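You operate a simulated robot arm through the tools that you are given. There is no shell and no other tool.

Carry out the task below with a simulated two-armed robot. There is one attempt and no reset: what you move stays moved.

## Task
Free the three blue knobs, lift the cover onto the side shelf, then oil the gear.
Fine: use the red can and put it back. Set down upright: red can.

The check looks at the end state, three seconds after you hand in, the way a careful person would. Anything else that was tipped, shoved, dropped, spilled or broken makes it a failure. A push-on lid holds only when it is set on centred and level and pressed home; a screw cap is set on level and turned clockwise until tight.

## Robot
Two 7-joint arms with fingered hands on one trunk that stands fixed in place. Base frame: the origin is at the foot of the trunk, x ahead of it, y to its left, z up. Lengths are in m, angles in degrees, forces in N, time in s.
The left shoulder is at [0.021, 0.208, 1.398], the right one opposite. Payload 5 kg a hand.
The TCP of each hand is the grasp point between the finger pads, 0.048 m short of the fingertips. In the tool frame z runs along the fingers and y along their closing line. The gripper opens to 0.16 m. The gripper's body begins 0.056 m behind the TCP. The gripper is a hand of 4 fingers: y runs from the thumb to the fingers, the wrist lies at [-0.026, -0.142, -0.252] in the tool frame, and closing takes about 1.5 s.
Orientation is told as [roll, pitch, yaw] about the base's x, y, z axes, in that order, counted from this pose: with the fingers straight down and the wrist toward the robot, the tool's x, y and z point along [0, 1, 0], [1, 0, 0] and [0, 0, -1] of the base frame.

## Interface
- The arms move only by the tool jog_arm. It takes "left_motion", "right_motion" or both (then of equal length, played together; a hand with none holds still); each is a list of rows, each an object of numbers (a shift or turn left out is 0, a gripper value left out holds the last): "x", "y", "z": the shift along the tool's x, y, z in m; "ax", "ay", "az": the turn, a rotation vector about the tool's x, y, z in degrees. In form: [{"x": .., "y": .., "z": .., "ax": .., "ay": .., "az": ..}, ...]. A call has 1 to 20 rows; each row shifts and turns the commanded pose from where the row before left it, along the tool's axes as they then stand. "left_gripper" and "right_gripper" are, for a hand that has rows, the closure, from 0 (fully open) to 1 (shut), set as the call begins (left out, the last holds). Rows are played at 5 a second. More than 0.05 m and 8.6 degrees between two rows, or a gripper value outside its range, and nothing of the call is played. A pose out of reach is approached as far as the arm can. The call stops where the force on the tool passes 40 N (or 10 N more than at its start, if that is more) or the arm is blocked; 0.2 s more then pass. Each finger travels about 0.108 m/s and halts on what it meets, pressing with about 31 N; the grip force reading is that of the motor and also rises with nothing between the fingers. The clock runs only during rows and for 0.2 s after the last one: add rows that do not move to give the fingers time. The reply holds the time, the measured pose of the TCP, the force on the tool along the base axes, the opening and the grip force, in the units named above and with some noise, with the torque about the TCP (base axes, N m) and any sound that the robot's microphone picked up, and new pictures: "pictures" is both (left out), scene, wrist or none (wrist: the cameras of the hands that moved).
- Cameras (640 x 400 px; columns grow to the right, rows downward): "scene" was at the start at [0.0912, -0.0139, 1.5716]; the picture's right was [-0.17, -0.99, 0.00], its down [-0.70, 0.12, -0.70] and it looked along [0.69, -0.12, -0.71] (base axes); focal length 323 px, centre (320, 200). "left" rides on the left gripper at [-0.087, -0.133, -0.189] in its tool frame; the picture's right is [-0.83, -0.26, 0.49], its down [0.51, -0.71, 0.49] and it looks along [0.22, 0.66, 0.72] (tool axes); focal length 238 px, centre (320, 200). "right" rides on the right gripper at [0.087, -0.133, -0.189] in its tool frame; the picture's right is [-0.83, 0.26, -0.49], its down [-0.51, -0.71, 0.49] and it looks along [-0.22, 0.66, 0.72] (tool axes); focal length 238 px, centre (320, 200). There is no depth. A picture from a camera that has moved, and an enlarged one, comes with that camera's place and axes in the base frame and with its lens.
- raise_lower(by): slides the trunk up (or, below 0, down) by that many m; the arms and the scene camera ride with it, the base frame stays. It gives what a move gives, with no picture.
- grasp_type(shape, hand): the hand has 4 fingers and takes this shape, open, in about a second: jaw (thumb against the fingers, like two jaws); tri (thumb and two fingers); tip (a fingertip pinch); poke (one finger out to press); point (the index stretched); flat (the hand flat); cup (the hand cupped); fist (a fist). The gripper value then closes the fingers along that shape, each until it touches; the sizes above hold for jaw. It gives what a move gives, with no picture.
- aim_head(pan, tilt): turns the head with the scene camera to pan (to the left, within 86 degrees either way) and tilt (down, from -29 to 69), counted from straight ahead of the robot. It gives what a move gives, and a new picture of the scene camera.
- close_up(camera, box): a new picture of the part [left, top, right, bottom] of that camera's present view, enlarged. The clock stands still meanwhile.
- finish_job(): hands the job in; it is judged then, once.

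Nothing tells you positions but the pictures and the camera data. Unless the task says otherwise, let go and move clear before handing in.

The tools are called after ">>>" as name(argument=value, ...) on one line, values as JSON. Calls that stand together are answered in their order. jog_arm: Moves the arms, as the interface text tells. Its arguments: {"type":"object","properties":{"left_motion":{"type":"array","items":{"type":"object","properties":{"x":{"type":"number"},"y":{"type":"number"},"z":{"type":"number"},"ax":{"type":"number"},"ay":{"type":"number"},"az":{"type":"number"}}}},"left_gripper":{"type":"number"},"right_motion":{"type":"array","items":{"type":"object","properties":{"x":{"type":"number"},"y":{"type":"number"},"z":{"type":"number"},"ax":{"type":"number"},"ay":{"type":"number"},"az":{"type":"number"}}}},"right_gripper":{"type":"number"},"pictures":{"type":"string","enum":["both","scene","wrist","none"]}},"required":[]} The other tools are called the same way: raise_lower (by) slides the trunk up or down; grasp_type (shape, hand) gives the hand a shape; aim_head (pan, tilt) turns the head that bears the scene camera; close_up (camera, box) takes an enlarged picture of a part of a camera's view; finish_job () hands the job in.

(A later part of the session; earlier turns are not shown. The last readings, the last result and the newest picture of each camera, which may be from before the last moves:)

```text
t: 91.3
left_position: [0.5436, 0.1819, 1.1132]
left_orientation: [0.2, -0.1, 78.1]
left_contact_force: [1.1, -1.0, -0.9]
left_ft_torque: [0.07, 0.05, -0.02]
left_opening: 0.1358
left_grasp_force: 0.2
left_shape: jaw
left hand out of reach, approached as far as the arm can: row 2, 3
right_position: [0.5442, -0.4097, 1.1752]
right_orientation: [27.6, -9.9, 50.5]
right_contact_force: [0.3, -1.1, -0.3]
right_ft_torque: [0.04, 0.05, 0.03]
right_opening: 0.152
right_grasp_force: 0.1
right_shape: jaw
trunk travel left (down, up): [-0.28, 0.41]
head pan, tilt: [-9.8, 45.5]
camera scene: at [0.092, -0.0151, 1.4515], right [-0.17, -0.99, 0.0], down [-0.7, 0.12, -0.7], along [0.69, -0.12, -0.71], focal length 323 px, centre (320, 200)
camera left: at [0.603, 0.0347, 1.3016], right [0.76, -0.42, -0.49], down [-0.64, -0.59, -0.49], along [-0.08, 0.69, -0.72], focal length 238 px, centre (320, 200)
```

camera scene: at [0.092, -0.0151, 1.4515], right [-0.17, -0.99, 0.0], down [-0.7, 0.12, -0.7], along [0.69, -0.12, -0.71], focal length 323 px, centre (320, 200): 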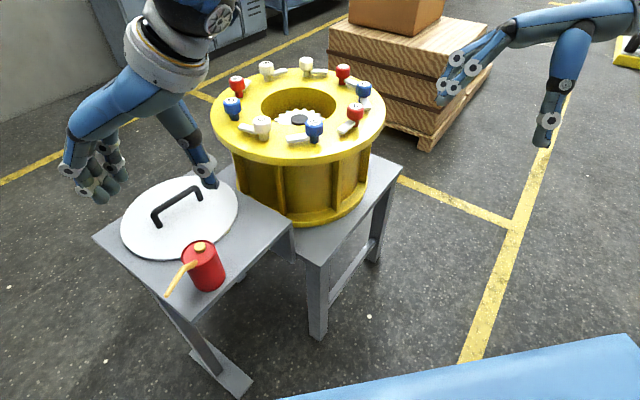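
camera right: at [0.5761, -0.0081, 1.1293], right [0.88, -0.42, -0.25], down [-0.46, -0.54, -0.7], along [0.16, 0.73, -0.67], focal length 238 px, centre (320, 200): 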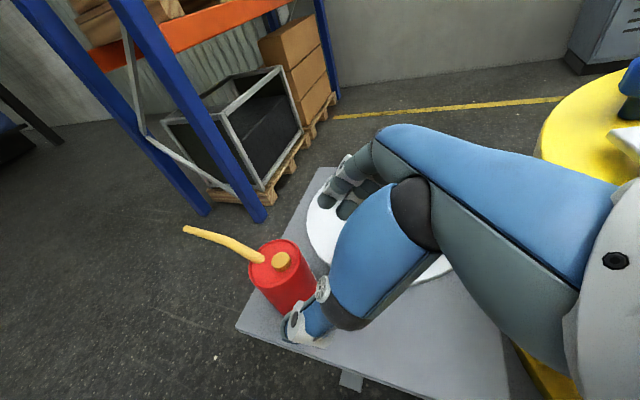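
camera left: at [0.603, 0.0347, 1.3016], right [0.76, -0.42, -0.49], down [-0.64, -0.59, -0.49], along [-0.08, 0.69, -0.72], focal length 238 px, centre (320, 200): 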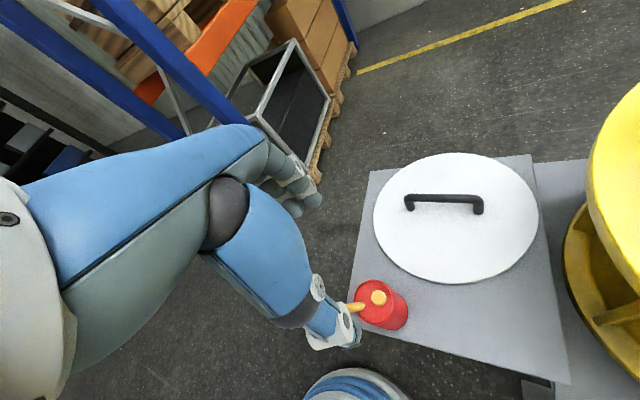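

>>> close_up(camera="left", box=[320, 250, 440, 360])

>>> close_up(camera="scene", box=[60, 100, 260, 310])

```text
3.64 times, centred on (380, 305) of left
camera zoom: at [0.603, 0.0347, 1.3016], right [0.76, -0.42, -0.49], down [-0.64, -0.59, -0.49], along [-0.08, 0.69, -0.72], focal length 867 px, centre (102, -182)
```

zoom: 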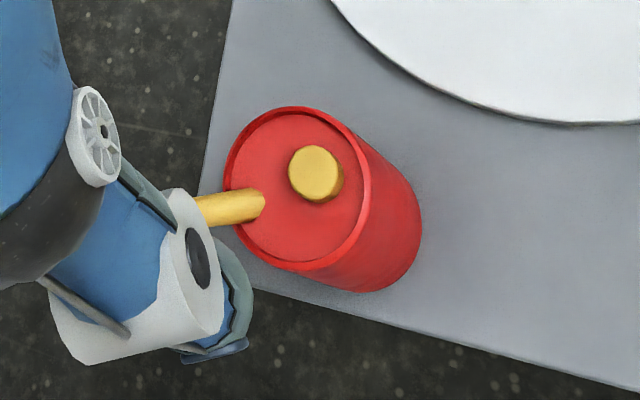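

```text
1.90 times, centred on (160, 205) of scene
camera zoom: at [0.092, -0.0151, 1.4515], right [-0.17, -0.99, 0.0], down [-0.7, 0.12, -0.7], along [0.69, -0.12, -0.71], focal length 615 px, centre (625, 190)
```

zoom: 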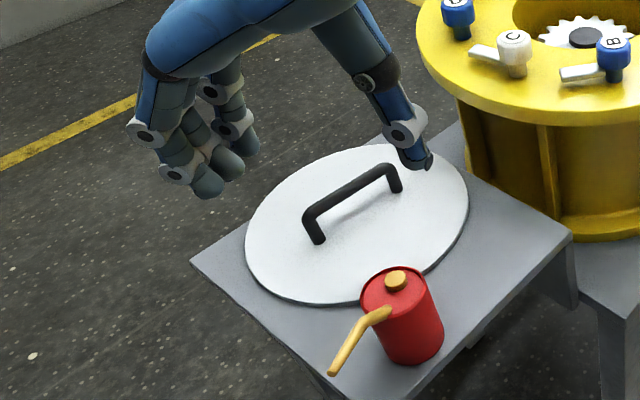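

Now centring over the can and descending part of the way.

>>> jog_arm(left_motion=[{"x": 0.0123, "y": -0.0077}, {"z": 0.04}, {"z": 0.04}, {"z": 0.04}, {"z": 0.03}, {}], left_gripper=0.2, pictures="none")

>>> close_up(camera="left", box=[220, 140, 440, 320])

>>> close_up(camera="scene", box=[100, 150, 300, 310])

```text
t: 92.7
left_position: [0.5312, 0.1771, 0.9646]
left_orientation: [0.1, 0.0, 77.9]
left_contact_force: [0.2, 0.5, 0.8]
left_ft_torque: [0.02, -0.01, 0.01]
left_opening: 0.1284
left_grasp_force: 0.1
left_shape: jaw
right_position: [0.5426, -0.4087, 1.1754]
right_orientation: [27.6, -10.0, 50.5]
right_contact_force: [-0.5, 0.1, -0.9]
right_ft_torque: [0.0, -0.03, -0.07]
right_opening: 0.1517
right_grasp_force: 0.1
right_shape: jaw
trunk travel left (down, up): [-0.28, 0.41]
head pan, tilt: [-9.8, 45.5]
```

```text
2.22 times, centred on (330, 230) of left
camera zoom: at [0.59, 0.0304, 1.153], right [0.76, -0.43, -0.49], down [-0.64, -0.59, -0.49], along [-0.08, 0.69, -0.72], focal length 530 px, centre (298, 133)
```

zoom: 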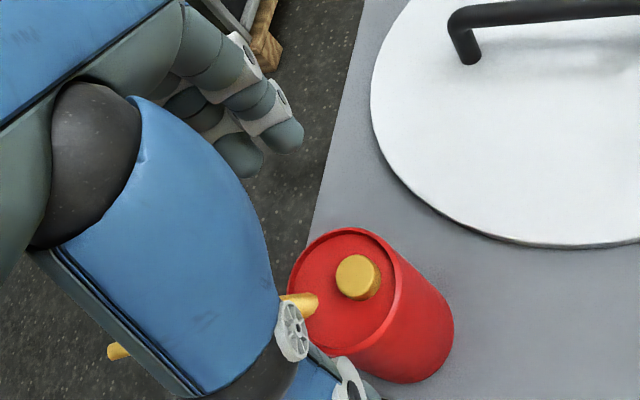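

```text
2.50 times, centred on (200, 230) of scene
camera zoom: at [0.0905, -0.0144, 1.4517], right [-0.17, -0.99, 0.0], down [-0.7, 0.12, -0.7], along [0.69, -0.12, -0.71], focal length 807 px, centre (620, 125)
```

zoom: 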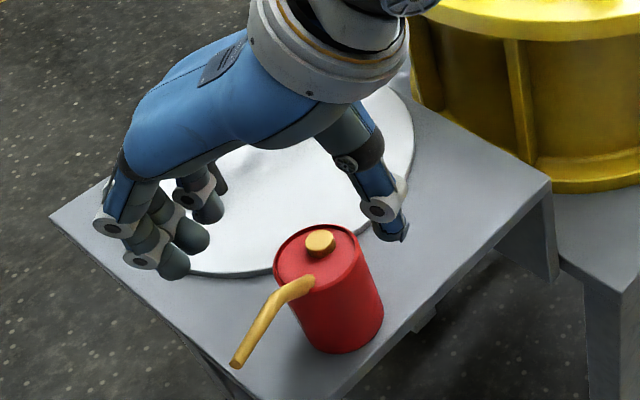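

>>> jog_arm(left_motion=[{"x": 0.0035}, {"z": 0.03}, {"z": 0.03}, {}], pictures="none")

>>> close_up(camera="left", box=[220, 140, 440, 320])

>>> close_up(camera="scene", box=[120, 180, 280, 310])

>>> close_up(camera="right", box=[0, 0, 400, 300])

```text
t: 93.7
left_position: [0.5285, 0.1765, 0.904]
left_orientation: [0.0, 0.0, 78.0]
left_contact_force: [-0.3, -0.8, -0.7]
left_ft_torque: [-0.04, -0.08, 0.01]
left_opening: 0.1282
left_grasp_force: 0.1
left_shape: jaw
right_position: [0.5424, -0.4097, 1.1772]
right_orientation: [27.6, -10.0, 50.6]
right_contact_force: [1.0, 0.1, -0.2]
right_ft_torque: [-0.01, -0.01, 0.01]
right_opening: 0.1518
right_grasp_force: 0.0
right_shape: jaw
trunk travel left (down, up): [-0.28, 0.41]
head pan, tilt: [-9.8, 45.5]
```

```text
2.22 times, centred on (330, 230) of left
camera zoom: at [0.5863, 0.0308, 1.0932], right [0.76, -0.43, -0.49], down [-0.64, -0.59, -0.49], along [-0.08, 0.69, -0.72], focal length 530 px, centre (298, 133)
```

zoom: 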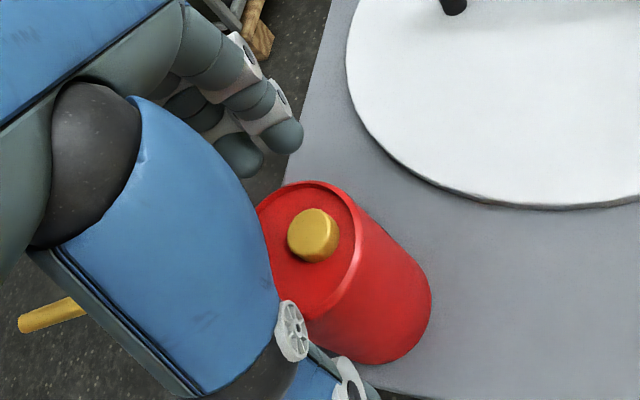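

```text
3.08 times, centred on (200, 245) of scene
camera zoom: at [0.0908, -0.0143, 1.4516], right [-0.17, -0.99, 0.0], down [-0.7, 0.12, -0.7], along [0.69, -0.12, -0.71], focal length 993 px, centre (689, 62)
```

zoom: 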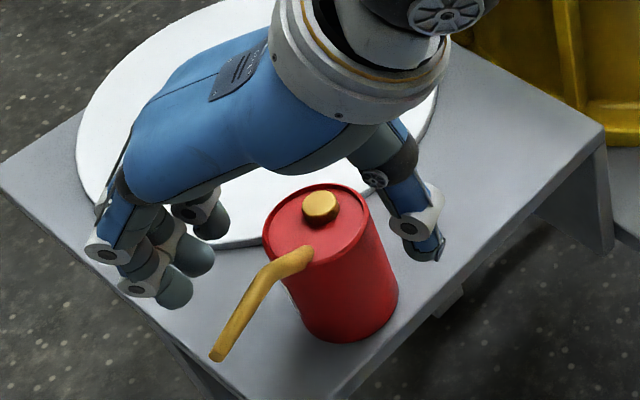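

```text
1.33 times, centred on (200, 150) of right
camera zoom: at [0.4457, -0.5448, 1.3573], right [0.9, -0.42, 0.09], down [-0.2, -0.59, -0.78], along [0.38, 0.69, -0.62], focal length 318 px, centre (480, 267)
```

zoom: 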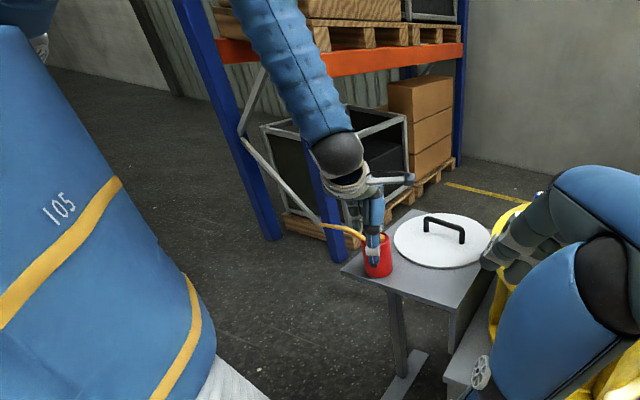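

The can is centred between thumb and fingers. Last 3 cm down, then close and check before lifting.

>>> jog_arm(left_motion=[{"z": 0.017}, {"z": 0.016}, {}], pictures="none")

>>> close_up(camera="scene", box=[120, 180, 280, 310])

>>> close_up(camera="right", box=[210, 120, 310, 220])

```text
t: 94.5
left_position: [0.5274, 0.1779, 0.8697]
left_orientation: [-0.1, 0.1, 78.0]
left_contact_force: [0.1, -0.3, -0.1]
left_ft_torque: [-0.02, 0.01, 0.02]
left_opening: 0.1281
left_grasp_force: 0.1
left_shape: jaw
right_position: [0.5435, -0.4094, 1.1756]
right_orientation: [27.5, -10.0, 50.7]
right_contact_force: [0.4, 0.0, -0.1]
right_ft_torque: [-0.01, -0.02, 0.01]
right_opening: 0.1516
right_grasp_force: 0.0
right_shape: jaw
trunk travel left (down, up): [-0.28, 0.41]
head pan, tilt: [-9.8, 45.5]
```

```text
3.08 times, centred on (200, 245) of scene
camera zoom: at [0.0909, -0.0143, 1.4516], right [-0.17, -0.99, 0.0], down [-0.7, 0.12, -0.7], along [0.69, -0.12, -0.71], focal length 993 px, centre (689, 62)
```

zoom: 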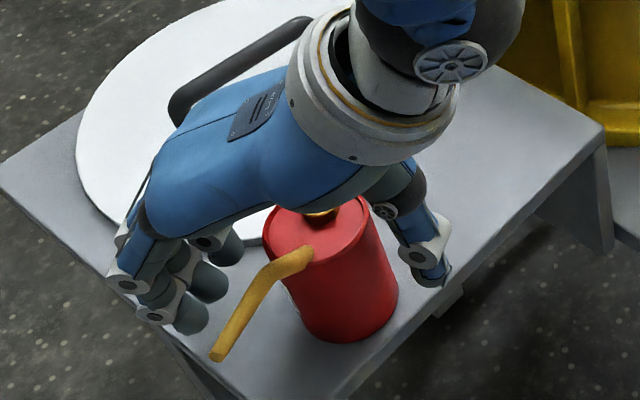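

```text
4.00 times, centred on (260, 170) of right
camera zoom: at [0.4458, -0.5448, 1.3573], right [0.9, -0.42, 0.09], down [-0.2, -0.59, -0.78], along [0.38, 0.69, -0.62], focal length 953 px, centre (560, 320)
```

zoom: 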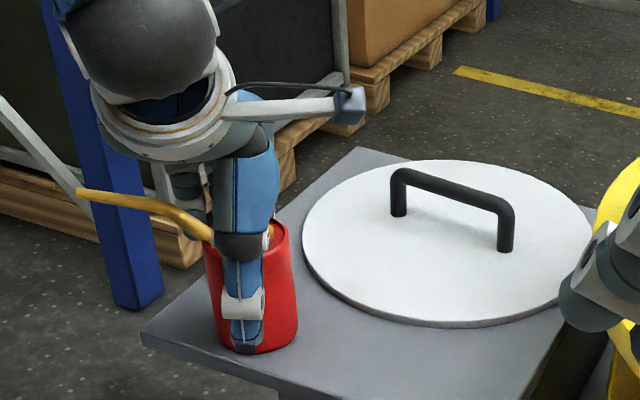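

>>> jog_arm(left_motion=[{}, {}], left_gripper=0.42, pictures="none")

>>> close_up(camera="scene", box=[140, 200, 260, 300])

>>> close_up(camera="right", box=[220, 130, 300, 220])

>>> close_up(camera="left", box=[220, 140, 440, 320])

```text
t: 95.1
left_position: [0.5285, 0.1791, 0.8701]
left_orientation: [0.1, 0.0, 78.0]
left_contact_force: [0.5, 0.0, -0.1]
left_ft_torque: [-0.01, -0.01, 0.01]
left_opening: 0.0933
left_grasp_force: 0.1
left_shape: jaw
right_position: [0.544, -0.4098, 1.1766]
right_orientation: [27.6, -9.9, 50.6]
right_contact_force: [0.4, 0.1, 0.2]
right_ft_torque: [-0.01, 0.01, 0.01]
right_opening: 0.1517
right_grasp_force: 0.1
right_shape: jaw
trunk travel left (down, up): [-0.28, 0.41]
head pan, tilt: [-9.8, 45.5]
```

```text
4.00 times, centred on (200, 250) of scene
camera zoom: at [0.0912, -0.0142, 1.4516], right [-0.17, -0.99, 0.0], down [-0.7, 0.12, -0.7], along [0.69, -0.12, -0.71], focal length 1291 px, centre (800, 0)
```

zoom: 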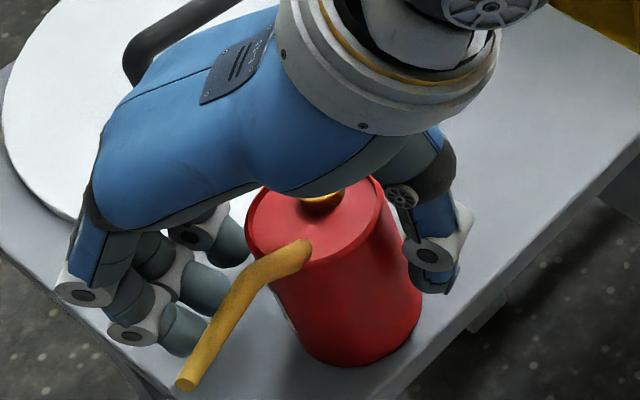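

```text
4.44 times, centred on (260, 175) of right
camera zoom: at [0.4462, -0.5447, 1.3571], right [0.9, -0.42, 0.09], down [-0.2, -0.59, -0.78], along [0.38, 0.69, -0.62], focal length 1059 px, centre (587, 311)
```

zoom: 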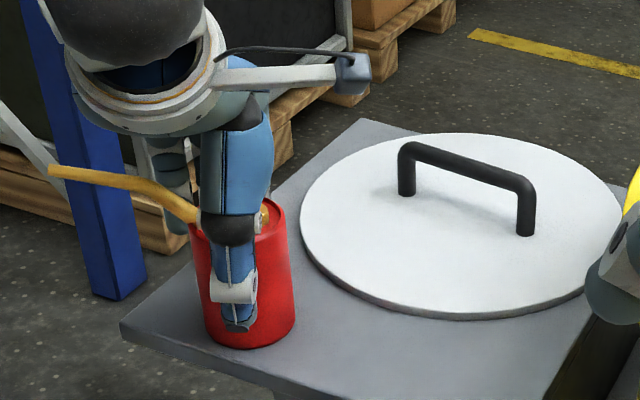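

```text
2.22 times, centred on (330, 230) of left
camera zoom: at [0.5862, 0.0316, 1.0598], right [0.76, -0.43, -0.49], down [-0.64, -0.59, -0.49], along [-0.08, 0.69, -0.72], focal length 530 px, centre (298, 133)
```

zoom: 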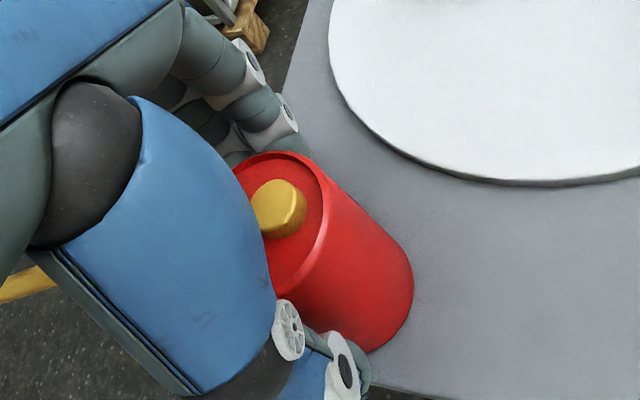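

>>> jog_arm(left_motion=[{}, {}, {}, {}], left_gripper=1.0, pictures="none")

>>> close_up(camera="scene", box=[140, 200, 260, 300])

>>> close_up(camera="right", box=[220, 130, 300, 220])

>>> close_up(camera="left", box=[220, 140, 440, 320])

```text
t: 96.1
left_position: [0.5278, 0.178, 0.8718]
left_orientation: [0.0, 0.0, 78.1]
left_contact_force: [-0.4, 0.1, -0.1]
left_ft_torque: [0.0, -0.01, -0.02]
left_opening: 0.0623
left_grasp_force: 31.0
left_shape: jaw
right_position: [0.5436, -0.4098, 1.1756]
right_orientation: [27.6, -9.8, 50.5]
right_contact_force: [1.1, -0.3, 0.4]
right_ft_torque: [0.02, 0.03, 0.03]
right_opening: 0.1516
right_grasp_force: 0.1
right_shape: jaw
trunk travel left (down, up): [-0.28, 0.41]
head pan, tilt: [-9.8, 45.5]
```

```text
4.00 times, centred on (200, 250) of scene
camera zoom: at [0.0912, -0.0143, 1.4516], right [-0.17, -0.99, 0.0], down [-0.7, 0.12, -0.7], along [0.69, -0.12, -0.71], focal length 1291 px, centre (800, 0)
```

zoom: 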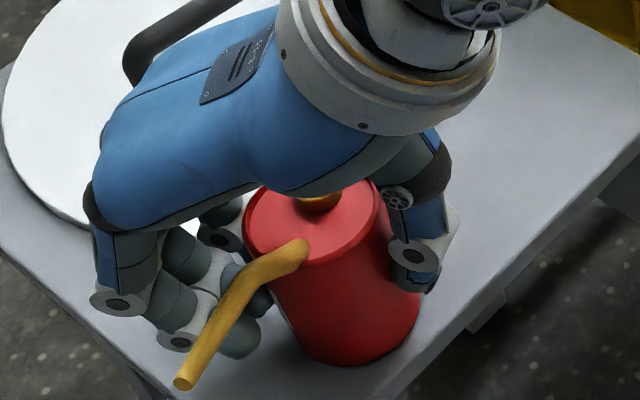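

```text
4.44 times, centred on (260, 175) of right
camera zoom: at [0.4461, -0.5448, 1.3571], right [0.9, -0.42, 0.09], down [-0.2, -0.59, -0.78], along [0.38, 0.69, -0.62], focal length 1059 px, centre (587, 311)
```

zoom: 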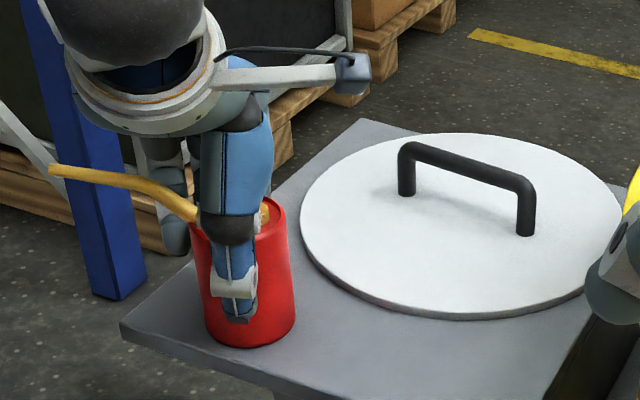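

```text
2.22 times, centred on (330, 230) of left
camera zoom: at [0.5861, 0.0315, 1.0598], right [0.76, -0.43, -0.49], down [-0.64, -0.59, -0.49], along [-0.08, 0.69, -0.72], focal length 530 px, centre (298, 133)
```

zoom: 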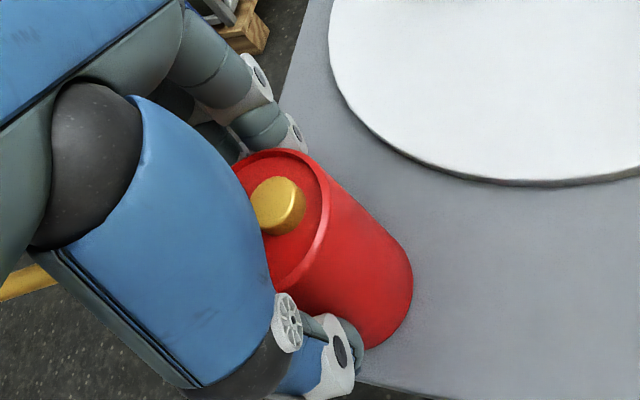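

Firm grip (31 N, opening 0.062) and the can has not moved. Small test lift.

>>> jog_arm(left_motion=[{"z": -0.004}, {"z": -0.006}, {}], pictures="none")

>>> close_up(camera="scene", box=[140, 200, 260, 300])

>>> close_up(camera="right", box=[220, 130, 300, 220])

```text
t: 96.9
left_position: [0.5272, 0.1789, 0.8808]
left_orientation: [0.0, 0.0, 78.0]
left_contact_force: [0.4, -0.4, -1.4]
left_ft_torque: [0.0, -0.02, -0.02]
left_opening: 0.0626
left_grasp_force: 31.2
left_shape: jaw
right_position: [0.5435, -0.4098, 1.1757]
right_orientation: [27.6, -9.9, 50.5]
right_contact_force: [0.6, -0.1, 0.1]
right_ft_torque: [0.0, 0.0, 0.02]
right_opening: 0.152
right_grasp_force: 0.1
right_shape: jaw
trunk travel left (down, up): [-0.28, 0.41]
head pan, tilt: [-9.8, 45.5]
```

```text
4.00 times, centred on (200, 250) of scene
camera zoom: at [0.0914, -0.0142, 1.4515], right [-0.17, -0.99, 0.0], down [-0.7, 0.12, -0.7], along [0.69, -0.12, -0.71], focal length 1291 px, centre (800, 0)
```

zoom: 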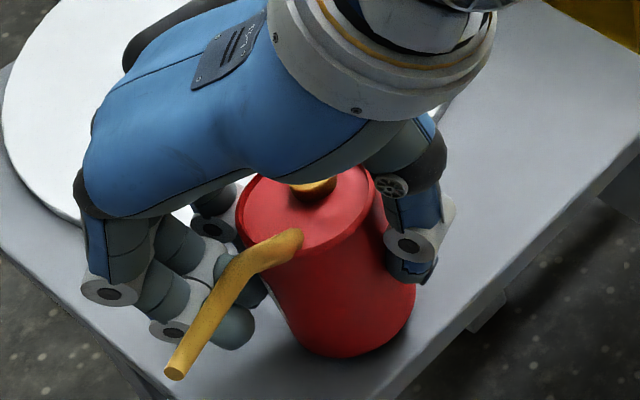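

```text
4.44 times, centred on (260, 175) of right
camera zoom: at [0.4463, -0.5447, 1.3571], right [0.9, -0.42, 0.09], down [-0.2, -0.59, -0.78], along [0.38, 0.69, -0.62], focal length 1059 px, centre (587, 311)
```

zoom: 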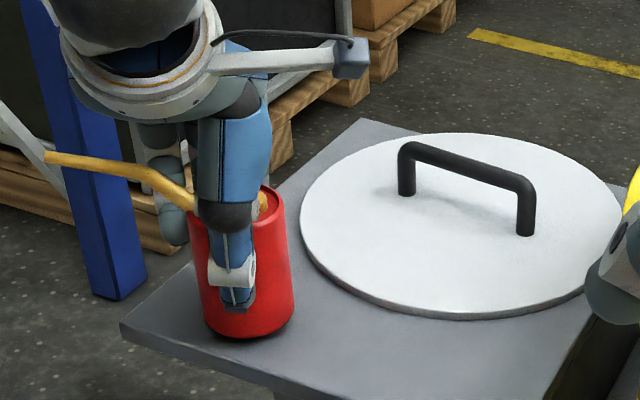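

The can lifts cleanly and upright (light, ~1.5 N). Lifting it to carrying height.

>>> jog_arm(left_motion=[{"z": -0.02}, {"z": -0.03}, {"z": -0.035}, {"z": -0.035}, {"z": -0.035}, {"z": -0.035}, {"z": -0.035}, {"z": -0.03}, {}], pictures="scene")

>>> close_up(camera="scene", box=[60, 100, 300, 310])

>>> close_up(camera="right", box=[180, 60, 360, 240])

```text
t: 98.9
left_position: [0.526, 0.1778, 1.1361]
left_orientation: [0.1, 0.0, 78.1]
left_contact_force: [1.3, 0.2, -3.3]
left_ft_torque: [0.02, 0.02, -0.01]
left_opening: 0.0622
left_grasp_force: 30.8
left_shape: jaw
right_position: [0.5433, -0.4105, 1.175]
right_orientation: [27.5, -9.8, 50.5]
right_contact_force: [1.1, -0.8, -0.7]
right_ft_torque: [0.01, 0.03, 0.03]
right_opening: 0.1515
right_grasp_force: 0.1
right_shape: jaw
trunk travel left (down, up): [-0.28, 0.41]
head pan, tilt: [-9.8, 45.5]
camera scene: at [0.0918, -0.0142, 1.4515], right [-0.17, -0.99, 0.0], down [-0.7, 0.12, -0.7], along [0.69, -0.12, -0.71], focal length 323 px, centre (320, 200)
```

scene: 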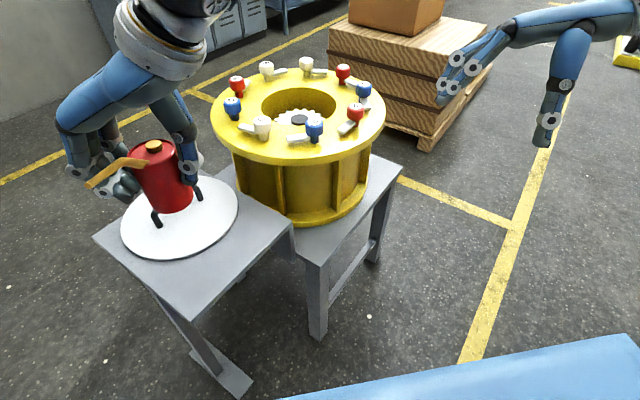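

```text
1.90 times, centred on (180, 205) of scene
camera zoom: at [0.0918, -0.0142, 1.4515], right [-0.17, -0.99, 0.0], down [-0.7, 0.12, -0.7], along [0.69, -0.12, -0.71], focal length 615 px, centre (587, 190)
```

zoom: 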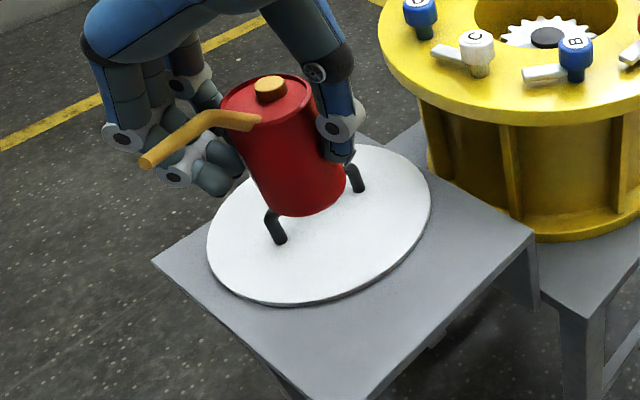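

```text
2.22 times, centred on (270, 150) of right
camera zoom: at [0.4467, -0.5447, 1.3569], right [0.9, -0.42, 0.09], down [-0.2, -0.59, -0.78], along [0.38, 0.69, -0.62], focal length 530 px, centre (431, 311)
```

zoom: 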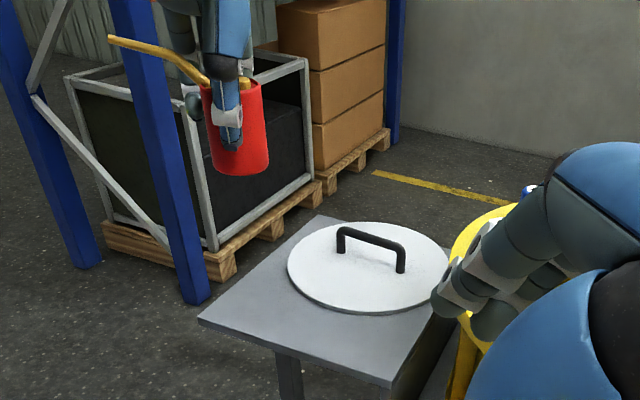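

The can hangs upright and steady; the shelf and cover are clean. I turn it so the spout points to ≈105° and carry it toward the drum, still upright.

>>> jog_arm(left_motion=[{"az": 7.875}, {"az": 7.875}, {"az": 7.875}, {"az": 7.875}, {"az": 7.875}, {"az": 7.875}, {"az": 7.875}, {"az": 7.875}, {"z": -0.03}, {}], pictures="none")

>>> jog_arm(left_motion=[{"x": -0.016, "y": 0.0114}, {"x": -0.0324, "y": 0.0229}, {"x": -0.0324, "y": 0.0229}, {"x": -0.0324, "y": 0.0229}, {"x": -0.0324, "y": 0.0229}, {"x": -0.0324, "y": 0.0229}, {"x": -0.0324, "y": 0.0229}, {"x": -0.0324, "y": 0.0229}, {"x": -0.0324, "y": 0.0229}, {"x": -0.016, "y": 0.0114}, {}], pictures="both")

```text
t: 101.1
left_position: [0.5284, 0.1765, 1.1637]
left_orientation: [0.0, 0.0, 14.9]
left_contact_force: [0.1, -1.5, -2.2]
left_ft_torque: [0.1, 0.02, 0.0]
left_opening: 0.0619
left_grasp_force: 31.0
left_shape: jaw
right_position: [0.5442, -0.411, 1.1745]
right_orientation: [27.7, -9.9, 50.5]
right_contact_force: [-0.1, -0.3, -0.2]
right_ft_torque: [0.1, -0.01, -0.01]
right_opening: 0.1519
right_grasp_force: 0.1
right_shape: jaw
trunk travel left (down, up): [-0.28, 0.41]
head pan, tilt: [-9.8, 45.5]
```

```text
t: 103.5
left_position: [0.8019, -0.049, 1.167]
left_orientation: [-0.1, 0.0, 14.9]
left_contact_force: [-1.0, 0.4, -2.9]
left_ft_torque: [-0.01, 0.04, 0.0]
left_opening: 0.0616
left_grasp_force: 30.8
left_shape: jaw
right_position: [0.5435, -0.4099, 1.1754]
right_orientation: [27.6, -9.8, 50.6]
right_contact_force: [-0.6, -0.1, 0.0]
right_ft_torque: [0.02, -0.01, -0.02]
right_opening: 0.1517
right_grasp_force: 0.0
right_shape: jaw
trunk travel left (down, up): [-0.28, 0.41]
head pan, tilt: [-9.8, 45.5]
camera scene: at [0.0912, -0.0143, 1.4516], right [-0.17, -0.99, 0.0], down [-0.7, 0.12, -0.7], along [0.69, -0.12, -0.71], focal length 323 px, centre (320, 200)
camera left: at [0.6977, -0.1658, 1.3552], right [-0.04, -0.87, -0.49], down [-0.82, 0.31, -0.49], along [0.58, 0.38, -0.72], focal length 238 px, centre (320, 200)
```

scene: 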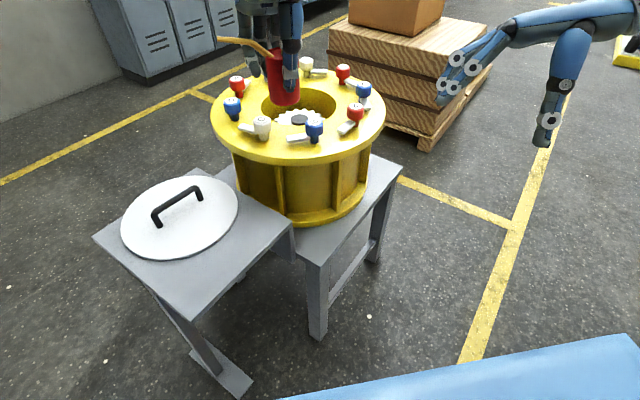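
left: 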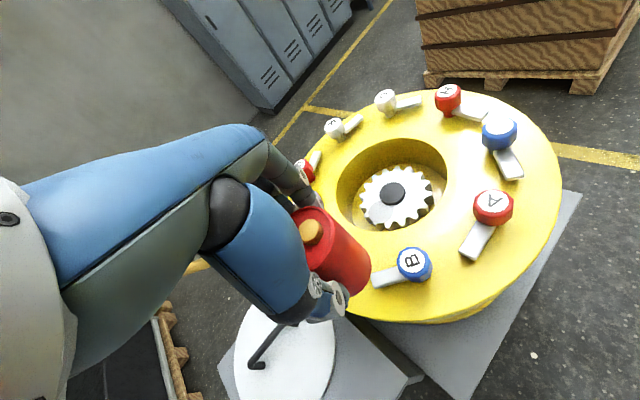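

The gear is clearly visible: hub at ≈(1.022,−0.108,0.881), radius ≈0.084. I'll bring the upright can so that its spout tip lies above the gear (spout azimuth 72°), and only then tilt.

>>> jog_arm(left_motion=[{"az": 8.25}, {"az": 8.25}, {"az": 8.25}, {"az": 8.25}, {"x": -0.012, "y": 0.0172, "z": 0.003}, {"x": -0.0211, "y": 0.0303, "z": 0.007}, {"x": -0.0211, "y": 0.0303, "z": 0.007}, {"x": -0.0211, "y": 0.0303, "z": 0.007}, {"x": -0.0211, "y": 0.0303, "z": 0.007}, {"x": -0.018, "y": 0.026, "z": 0.006}, {"x": -0.012, "y": 0.0176, "z": 0.004}, {}], pictures="both")

>>> close_up(camera="scene", box=[200, 0, 400, 170])

>>> close_up(camera="right", box=[320, 0, 640, 300])

```text
t: 106.1
left_position: [0.8861, -0.2055, 1.142]
left_orientation: [0.1, 0.1, -18.7]
left_contact_force: [-0.1, 0.7, -2.0]
left_ft_torque: [-0.01, -0.03, -0.01]
left_opening: 0.0615
left_grasp_force: 30.8
left_shape: jaw
left hand out of reach, approached as far as the arm can: row 9, 10, 11
right_position: [0.5435, -0.4091, 1.1747]
right_orientation: [27.6, -10.0, 50.6]
right_contact_force: [0.2, 0.2, 0.4]
right_ft_torque: [-0.04, -0.05, -0.01]
right_opening: 0.1518
right_grasp_force: 0.0
right_shape: jaw
trunk travel left (down, up): [-0.28, 0.41]
head pan, tilt: [-9.8, 45.5]
camera scene: at [0.0912, -0.0142, 1.4516], right [-0.17, -0.99, 0.0], down [-0.7, 0.12, -0.7], along [0.69, -0.12, -0.71], focal length 323 px, centre (320, 200)
camera left: at [0.7348, -0.2446, 1.3297], right [-0.51, -0.71, -0.49], down [-0.51, 0.71, -0.49], along [0.69, 0.0, -0.72], focal length 238 px, centre (320, 200)
```

scene: 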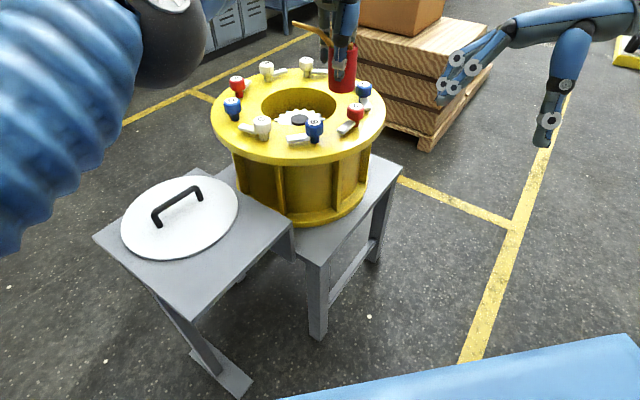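
left: 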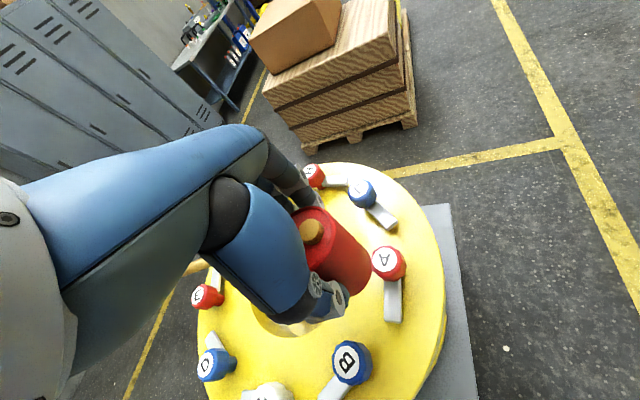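

```text
2.35 times, centred on (300, 85) of scene
camera zoom: at [0.0912, -0.0142, 1.4516], right [-0.17, -0.99, 0.0], down [-0.7, 0.12, -0.7], along [0.69, -0.12, -0.71], focal length 759 px, centre (367, 471)
```

zoom: 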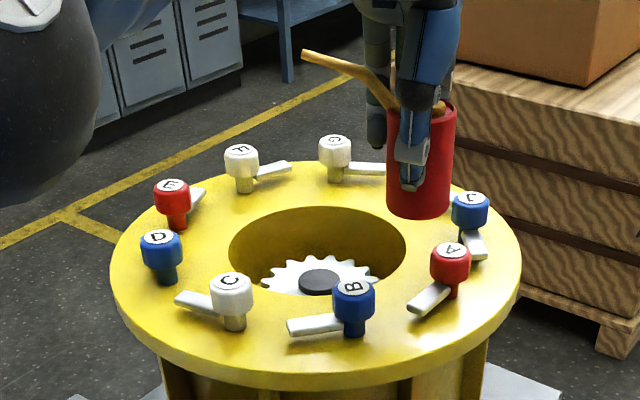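

```text
1.33 times, centred on (480, 150) of right
camera zoom: at [0.4462, -0.5446, 1.3571], right [0.9, -0.42, 0.09], down [-0.2, -0.59, -0.78], along [0.38, 0.69, -0.62], focal length 318 px, centre (107, 267)
```

zoom: 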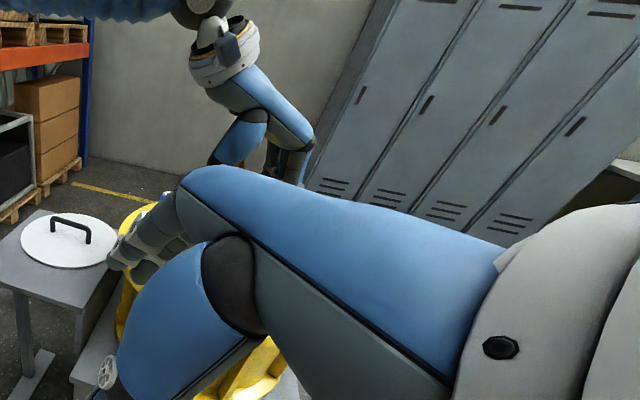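

The left arm cannot stretch that far across, so the spout can't be put over the gear upright with this arm. The right arm can. I'll carry the can back upright and set it down at its original spot with the left hand (spout at its original ≈139°), then take it top-down with the right hand.

>>> jog_arm(left_motion=[{"x": 0.01, "y": -0.018, "z": -0.003}, {"x": 0.0193, "y": -0.0346, "z": -0.003}, {"x": 0.0193, "y": -0.0346, "z": -0.003}, {"x": 0.0193, "y": -0.0346, "z": -0.003}, {"x": 0.0193, "y": -0.0346, "z": -0.003}, {"x": 0.0193, "y": -0.0346, "z": -0.003}, {"x": 0.0193, "y": -0.0346}, {"x": 0.01, "y": -0.018}, {"az": -8.46}, {"az": -8.46}, {"az": -8.46}, {"az": -8.46}, {"az": -8.46}, {"az": -8.46}, {"az": -8.46}, {"az": -8.46}, {}], pictures="scene")

```text
t: 109.7
left_position: [0.6965, 0.0003, 1.159]
left_orientation: [0.0, -0.1, 49.7]
left_contact_force: [-0.9, 0.4, -2.3]
left_ft_torque: [-0.01, 0.01, 0.02]
left_opening: 0.0613
left_grasp_force: 31.3
left_shape: jaw
right_position: [0.5437, -0.409, 1.1759]
right_orientation: [27.6, -9.9, 50.6]
right_contact_force: [-0.1, 0.2, 0.5]
right_ft_torque: [-0.01, -0.03, -0.04]
right_opening: 0.1519
right_grasp_force: 0.1
right_shape: jaw
trunk travel left (down, up): [-0.28, 0.41]
head pan, tilt: [-9.8, 45.5]
camera scene: at [0.0908, -0.0141, 1.4516], right [-0.17, -0.99, 0.0], down [-0.7, 0.12, -0.7], along [0.69, -0.12, -0.71], focal length 323 px, centre (320, 200)
```

scene: 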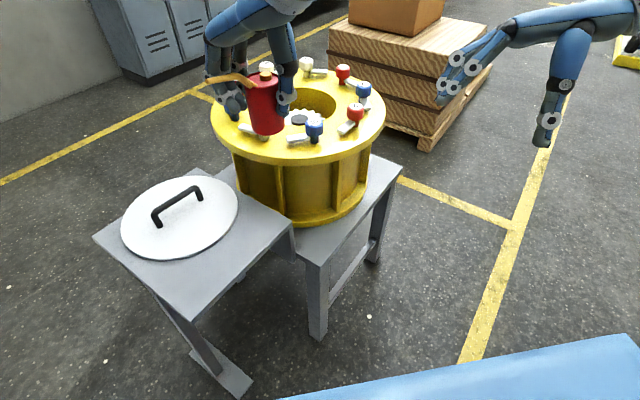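

>>> jog_arm(left_motion=[{"x": 0.018, "y": 0.0037}, {"x": 0.0355, "y": 0.0073}, {"x": 0.0355, "y": 0.0073}, {"x": 0.0355, "y": 0.0073}, {"x": 0.0355, "y": 0.0073}, {"x": 0.0355, "y": 0.0073}, {"x": 0.0355, "y": 0.0073}, {"x": 0.0175, "y": 0.0036}, {}, {"z": 0.04}, {"z": 0.04}, {"z": 0.04}, {"z": 0.04}, {"z": 0.03}, {}], pictures="scene")

>>> close_up(camera="scene", box=[100, 150, 300, 310])

>>> close_up(camera="right", box=[200, 100, 320, 220])

```text
t: 112.9
left_position: [0.5402, 0.1989, 0.9694]
left_orientation: [0.1, 0.0, 49.7]
left_contact_force: [0.4, 0.4, -2.7]
left_ft_torque: [0.01, 0.02, 0.02]
left_opening: 0.0613
left_grasp_force: 30.5
left_shape: jaw
right_position: [0.5439, -0.4093, 1.1758]
right_orientation: [27.6, -9.9, 50.5]
right_contact_force: [-1.0, 0.0, -0.3]
right_ft_torque: [0.01, -0.06, -0.01]
right_opening: 0.1517
right_grasp_force: 0.1
right_shape: jaw
trunk travel left (down, up): [-0.28, 0.41]
head pan, tilt: [-9.8, 45.5]
camera scene: at [0.0907, -0.0143, 1.4516], right [-0.17, -0.99, 0.0], down [-0.7, 0.12, -0.7], along [0.69, -0.12, -0.71], focal length 323 px, centre (320, 200)
```

scene: 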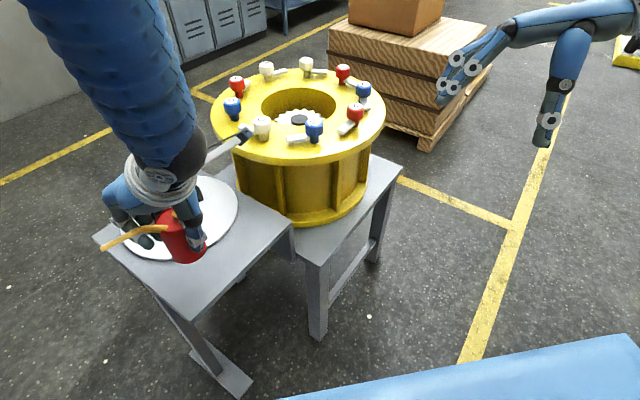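

```text
2.50 times, centred on (200, 230) of scene
camera zoom: at [0.0907, -0.0143, 1.4516], right [-0.17, -0.99, 0.0], down [-0.7, 0.12, -0.7], along [0.69, -0.12, -0.71], focal length 807 px, centre (620, 125)
```

zoom: 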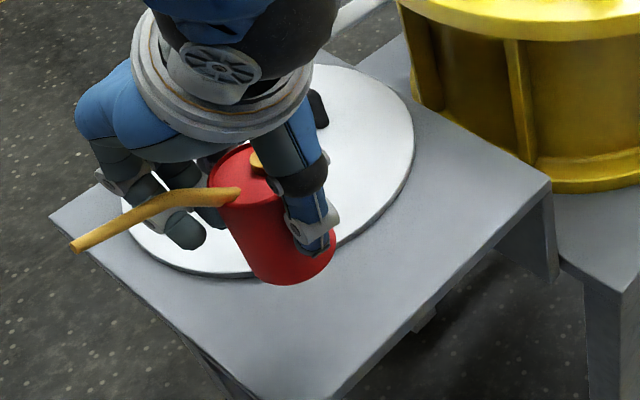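

```text
3.33 times, centred on (260, 160) of right
camera zoom: at [0.4456, -0.5448, 1.3573], right [0.9, -0.42, 0.09], down [-0.2, -0.59, -0.78], along [0.38, 0.69, -0.62], focal length 794 px, centre (520, 333)
```

zoom: 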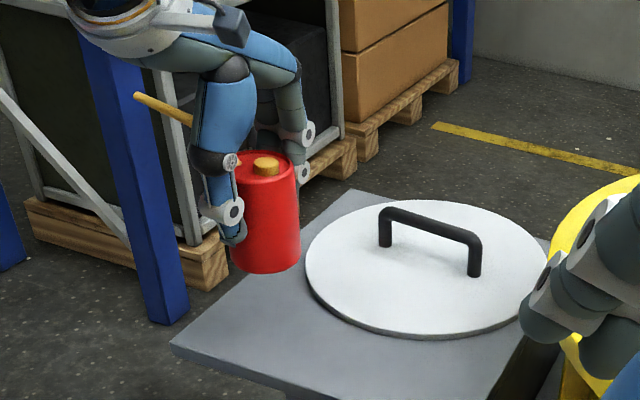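

>>> jog_arm(left_motion=[{"z": 0.035}, {"z": 0.035}, {"z": 0.02}, {"z": 0.004}, {}], pictures="none")

>>> jog_arm(left_motion=[{"z": 0.002}, {"z": 0.0015}, {}], pictures="none")

>>> close_up(camera="scene", box=[120, 180, 280, 310])

>>> close_up(camera="right", box=[200, 100, 320, 220])

```text
t: 114.1
left_position: [0.5416, 0.1982, 0.8751]
left_orientation: [0.0, 0.0, 49.6]
left_contact_force: [0.3, -0.1, -1.9]
left_ft_torque: [0.02, -0.03, -0.01]
left_opening: 0.0614
left_grasp_force: 31.3
left_shape: jaw
right_position: [0.543, -0.4089, 1.1751]
right_orientation: [27.6, -10.0, 50.5]
right_contact_force: [0.9, -0.3, -0.4]
right_ft_torque: [-0.03, 0.01, 0.02]
right_opening: 0.1516
right_grasp_force: 0.0
right_shape: jaw
trunk travel left (down, up): [-0.28, 0.41]
head pan, tilt: [-9.8, 45.5]
```

```text
t: 114.9
left_position: [0.5409, 0.1995, 0.8702]
left_orientation: [0.0, -0.1, 49.6]
left_contact_force: [0.0, 0.0, -2.5]
left_ft_torque: [-0.02, 0.01, 0.03]
left_opening: 0.0615
left_grasp_force: 31.4
left_shape: jaw
right_position: [0.5431, -0.4086, 1.1746]
right_orientation: [27.6, -9.8, 50.6]
right_contact_force: [0.1, 0.3, 0.1]
right_ft_torque: [0.0, -0.01, -0.01]
right_opening: 0.1519
right_grasp_force: 0.0
right_shape: jaw
trunk travel left (down, up): [-0.28, 0.41]
head pan, tilt: [-9.8, 45.5]
```

```text
3.08 times, centred on (200, 245) of scene
camera zoom: at [0.0913, -0.0142, 1.4516], right [-0.17, -0.99, 0.0], down [-0.7, 0.12, -0.7], along [0.69, -0.12, -0.71], focal length 993 px, centre (689, 62)
```

zoom: 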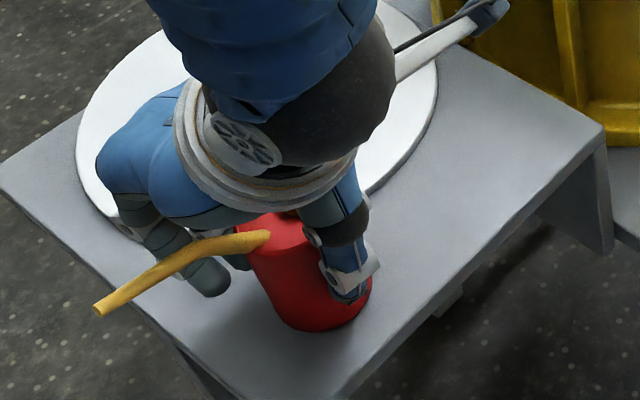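

```text
3.33 times, centred on (260, 160) of right
camera zoom: at [0.4462, -0.5447, 1.3571], right [0.9, -0.42, 0.09], down [-0.2, -0.59, -0.78], along [0.38, 0.69, -0.62], focal length 794 px, centre (520, 333)
```

zoom: 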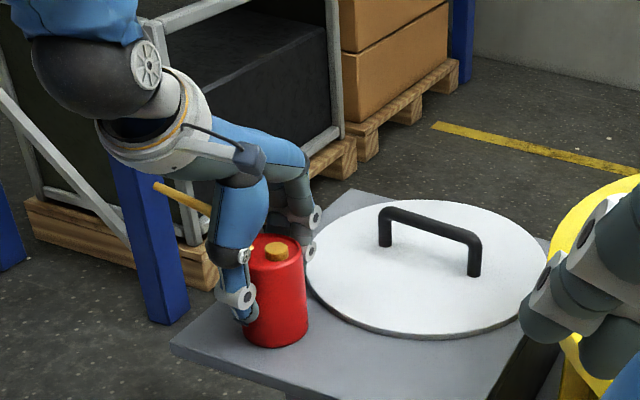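

>>> jog_arm(left_motion=[{"z": 0.0015}, {}], pictures="none")

>>> jog_arm(left_motion=[{"z": 0.0015}, {}], pictures="none")

>>> jog_arm(left_motion=[{"z": 0.0015}, {}], pictures="none")

```text
t: 115.5
left_position: [0.5407, 0.1994, 0.8718]
left_orientation: [0.0, -0.1, 49.6]
left_contact_force: [-1.2, -1.1, 7.7]
left_ft_torque: [0.04, -0.1, -0.06]
left_opening: 0.0615
left_grasp_force: 31.2
left_shape: jaw
right_position: [0.5434, -0.4097, 1.1754]
right_orientation: [27.6, -9.9, 50.6]
right_contact_force: [-0.5, -0.1, -0.5]
right_ft_torque: [-0.02, 0.01, -0.06]
right_opening: 0.1521
right_grasp_force: 0.1
right_shape: jaw
trunk travel left (down, up): [-0.28, 0.41]
head pan, tilt: [-9.8, 45.5]
```

```text
t: 116.1
left_position: [0.5408, 0.2003, 0.8696]
left_orientation: [-0.1, -0.2, 49.7]
left_contact_force: [-1.1, -2.6, 24.8]
left_ft_torque: [-0.13, 0.0, -0.02]
left_opening: 0.0624
left_grasp_force: 31.2
left_shape: jaw
right_position: [0.542, -0.411, 1.1761]
right_orientation: [27.5, -10.0, 50.6]
right_contact_force: [0.0, 0.6, 0.7]
right_ft_torque: [0.01, -0.02, 0.03]
right_opening: 0.1516
right_grasp_force: 0.2
right_shape: jaw
trunk travel left (down, up): [-0.28, 0.41]
head pan, tilt: [-9.8, 45.5]
```

```text
t: 116.8
left_position: [0.5422, 0.1995, 0.8689]
left_orientation: [-0.2, -0.2, 49.7]
left_contact_force: [-6.0, -2.7, 23.4]
left_ft_torque: [-0.3, 0.39, 0.0]
left_opening: 0.0636
left_grasp_force: 31.0
left_shape: jaw
right_position: [0.5421, -0.4092, 1.1759]
right_orientation: [27.7, -10.0, 50.5]
right_contact_force: [0.0, 0.0, -0.1]
right_ft_torque: [-0.01, 0.0, 0.03]
right_opening: 0.1518
right_grasp_force: 0.0
right_shape: jaw
trunk travel left (down, up): [-0.28, 0.41]
head pan, tilt: [-9.8, 45.5]
stopped in row 2 (left hand): the force on the tool passed its limit at 41 N (the readings are from after the stop); the commanded pose is now the measured one
```

Contact made — slightly too firmly; easing back up 2 mm to unload, then releasing slowly.

>>> jog_arm(left_motion=[{"z": -0.0025}, {}], pictures="none")

>>> close_up(camera="scene", box=[120, 180, 280, 310])

>>> close_up(camera="right", box=[200, 100, 320, 220])

```text
t: 117.4
left_position: [0.5428, 0.1984, 0.8708]
left_orientation: [0.0, -0.1, 49.7]
left_contact_force: [-1.3, -1.3, 4.7]
left_ft_torque: [0.05, -0.04, 0.02]
left_opening: 0.0626
left_grasp_force: 30.9
left_shape: jaw
right_position: [0.5431, -0.4099, 1.1759]
right_orientation: [27.6, -10.0, 50.4]
right_contact_force: [0.5, 1.2, -0.3]
right_ft_torque: [-0.05, 0.01, 0.03]
right_opening: 0.1519
right_grasp_force: 0.0
right_shape: jaw
trunk travel left (down, up): [-0.28, 0.41]
head pan, tilt: [-9.8, 45.5]
```

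```text
3.08 times, centred on (200, 245) of scene
camera zoom: at [0.0909, -0.0144, 1.4515], right [-0.17, -0.99, 0.0], down [-0.7, 0.12, -0.7], along [0.69, -0.12, -0.71], focal length 993 px, centre (689, 62)
```

zoom: 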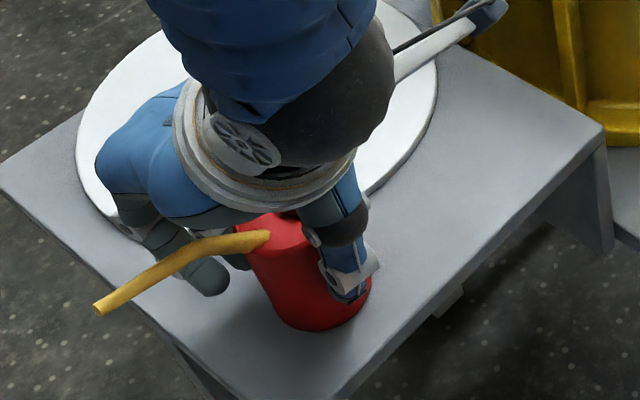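

```text
3.33 times, centred on (260, 160) of right
camera zoom: at [0.4459, -0.5449, 1.357], right [0.9, -0.42, 0.09], down [-0.2, -0.59, -0.78], along [0.38, 0.69, -0.62], focal length 794 px, centre (520, 333)
```

zoom: 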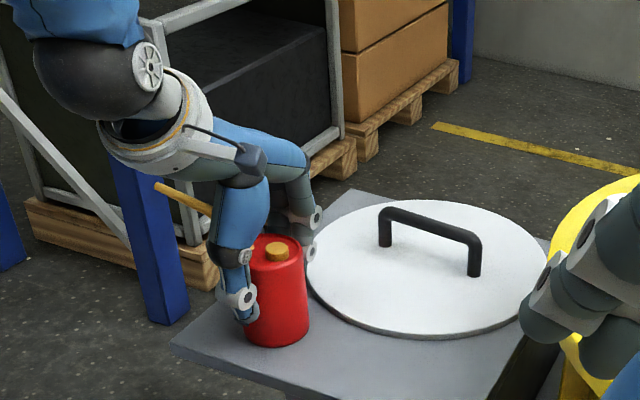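

Before letting go, I'll test with the empty right hand whether it can reach the pour pose (upright and tilted 60–70° toward the left over the drum). First I level it at yaw ≈6°.

>>> jog_arm(right_motion=[{"ax": 1.77, "ay": 4.32, "az": 1.77}, {"ax": 1.77, "ay": 4.32, "az": 1.77}, {"ax": 1.77, "ay": 4.32, "az": 1.77}, {"ax": 1.77, "ay": 4.32, "az": 1.77}, {"ay": -7.5}, {"ay": -7.5}, {"ay": -7.5}, {"ay": -7.5}, {"ay": -7.5}, {"ay": -7.5}, {"az": 7.2}, {"az": 7.2}, {"az": 7.2}, {"az": 7.2}, {"az": 7.2}, {"az": 7.2}], right_gripper=0.5, pictures="scene")

```text
t: 120.8
left_position: [0.5423, 0.2001, 0.8706]
left_orientation: [-0.2, 0.0, 49.7]
left_contact_force: [0.4, 0.1, 1.1]
left_ft_torque: [0.1, -0.08, 0.0]
left_opening: 0.0623
left_grasp_force: 30.8
left_shape: jaw
right_position: [0.5435, -0.4092, 1.1757]
right_orientation: [0.0, 0.1, 5.8]
right_contact_force: [0.0, -0.2, 0.0]
right_ft_torque: [-0.02, -0.07, -0.01]
right_opening: 0.08
right_grasp_force: 0.1
right_shape: jaw
trunk travel left (down, up): [-0.28, 0.41]
head pan, tilt: [-9.8, 45.5]
camera scene: at [0.091, -0.0138, 1.4516], right [-0.17, -0.99, 0.0], down [-0.7, 0.12, -0.7], along [0.69, -0.12, -0.71], focal length 323 px, centre (320, 200)
```

scene: 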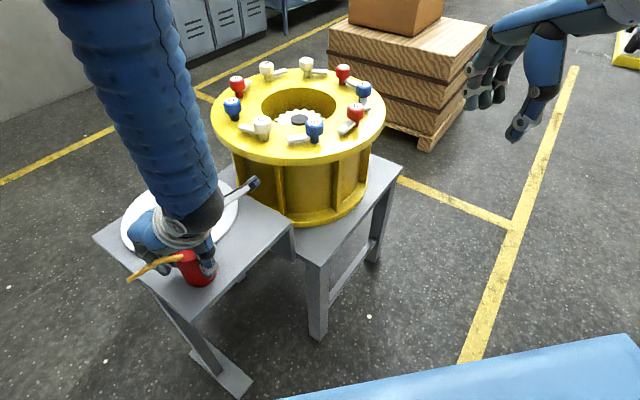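

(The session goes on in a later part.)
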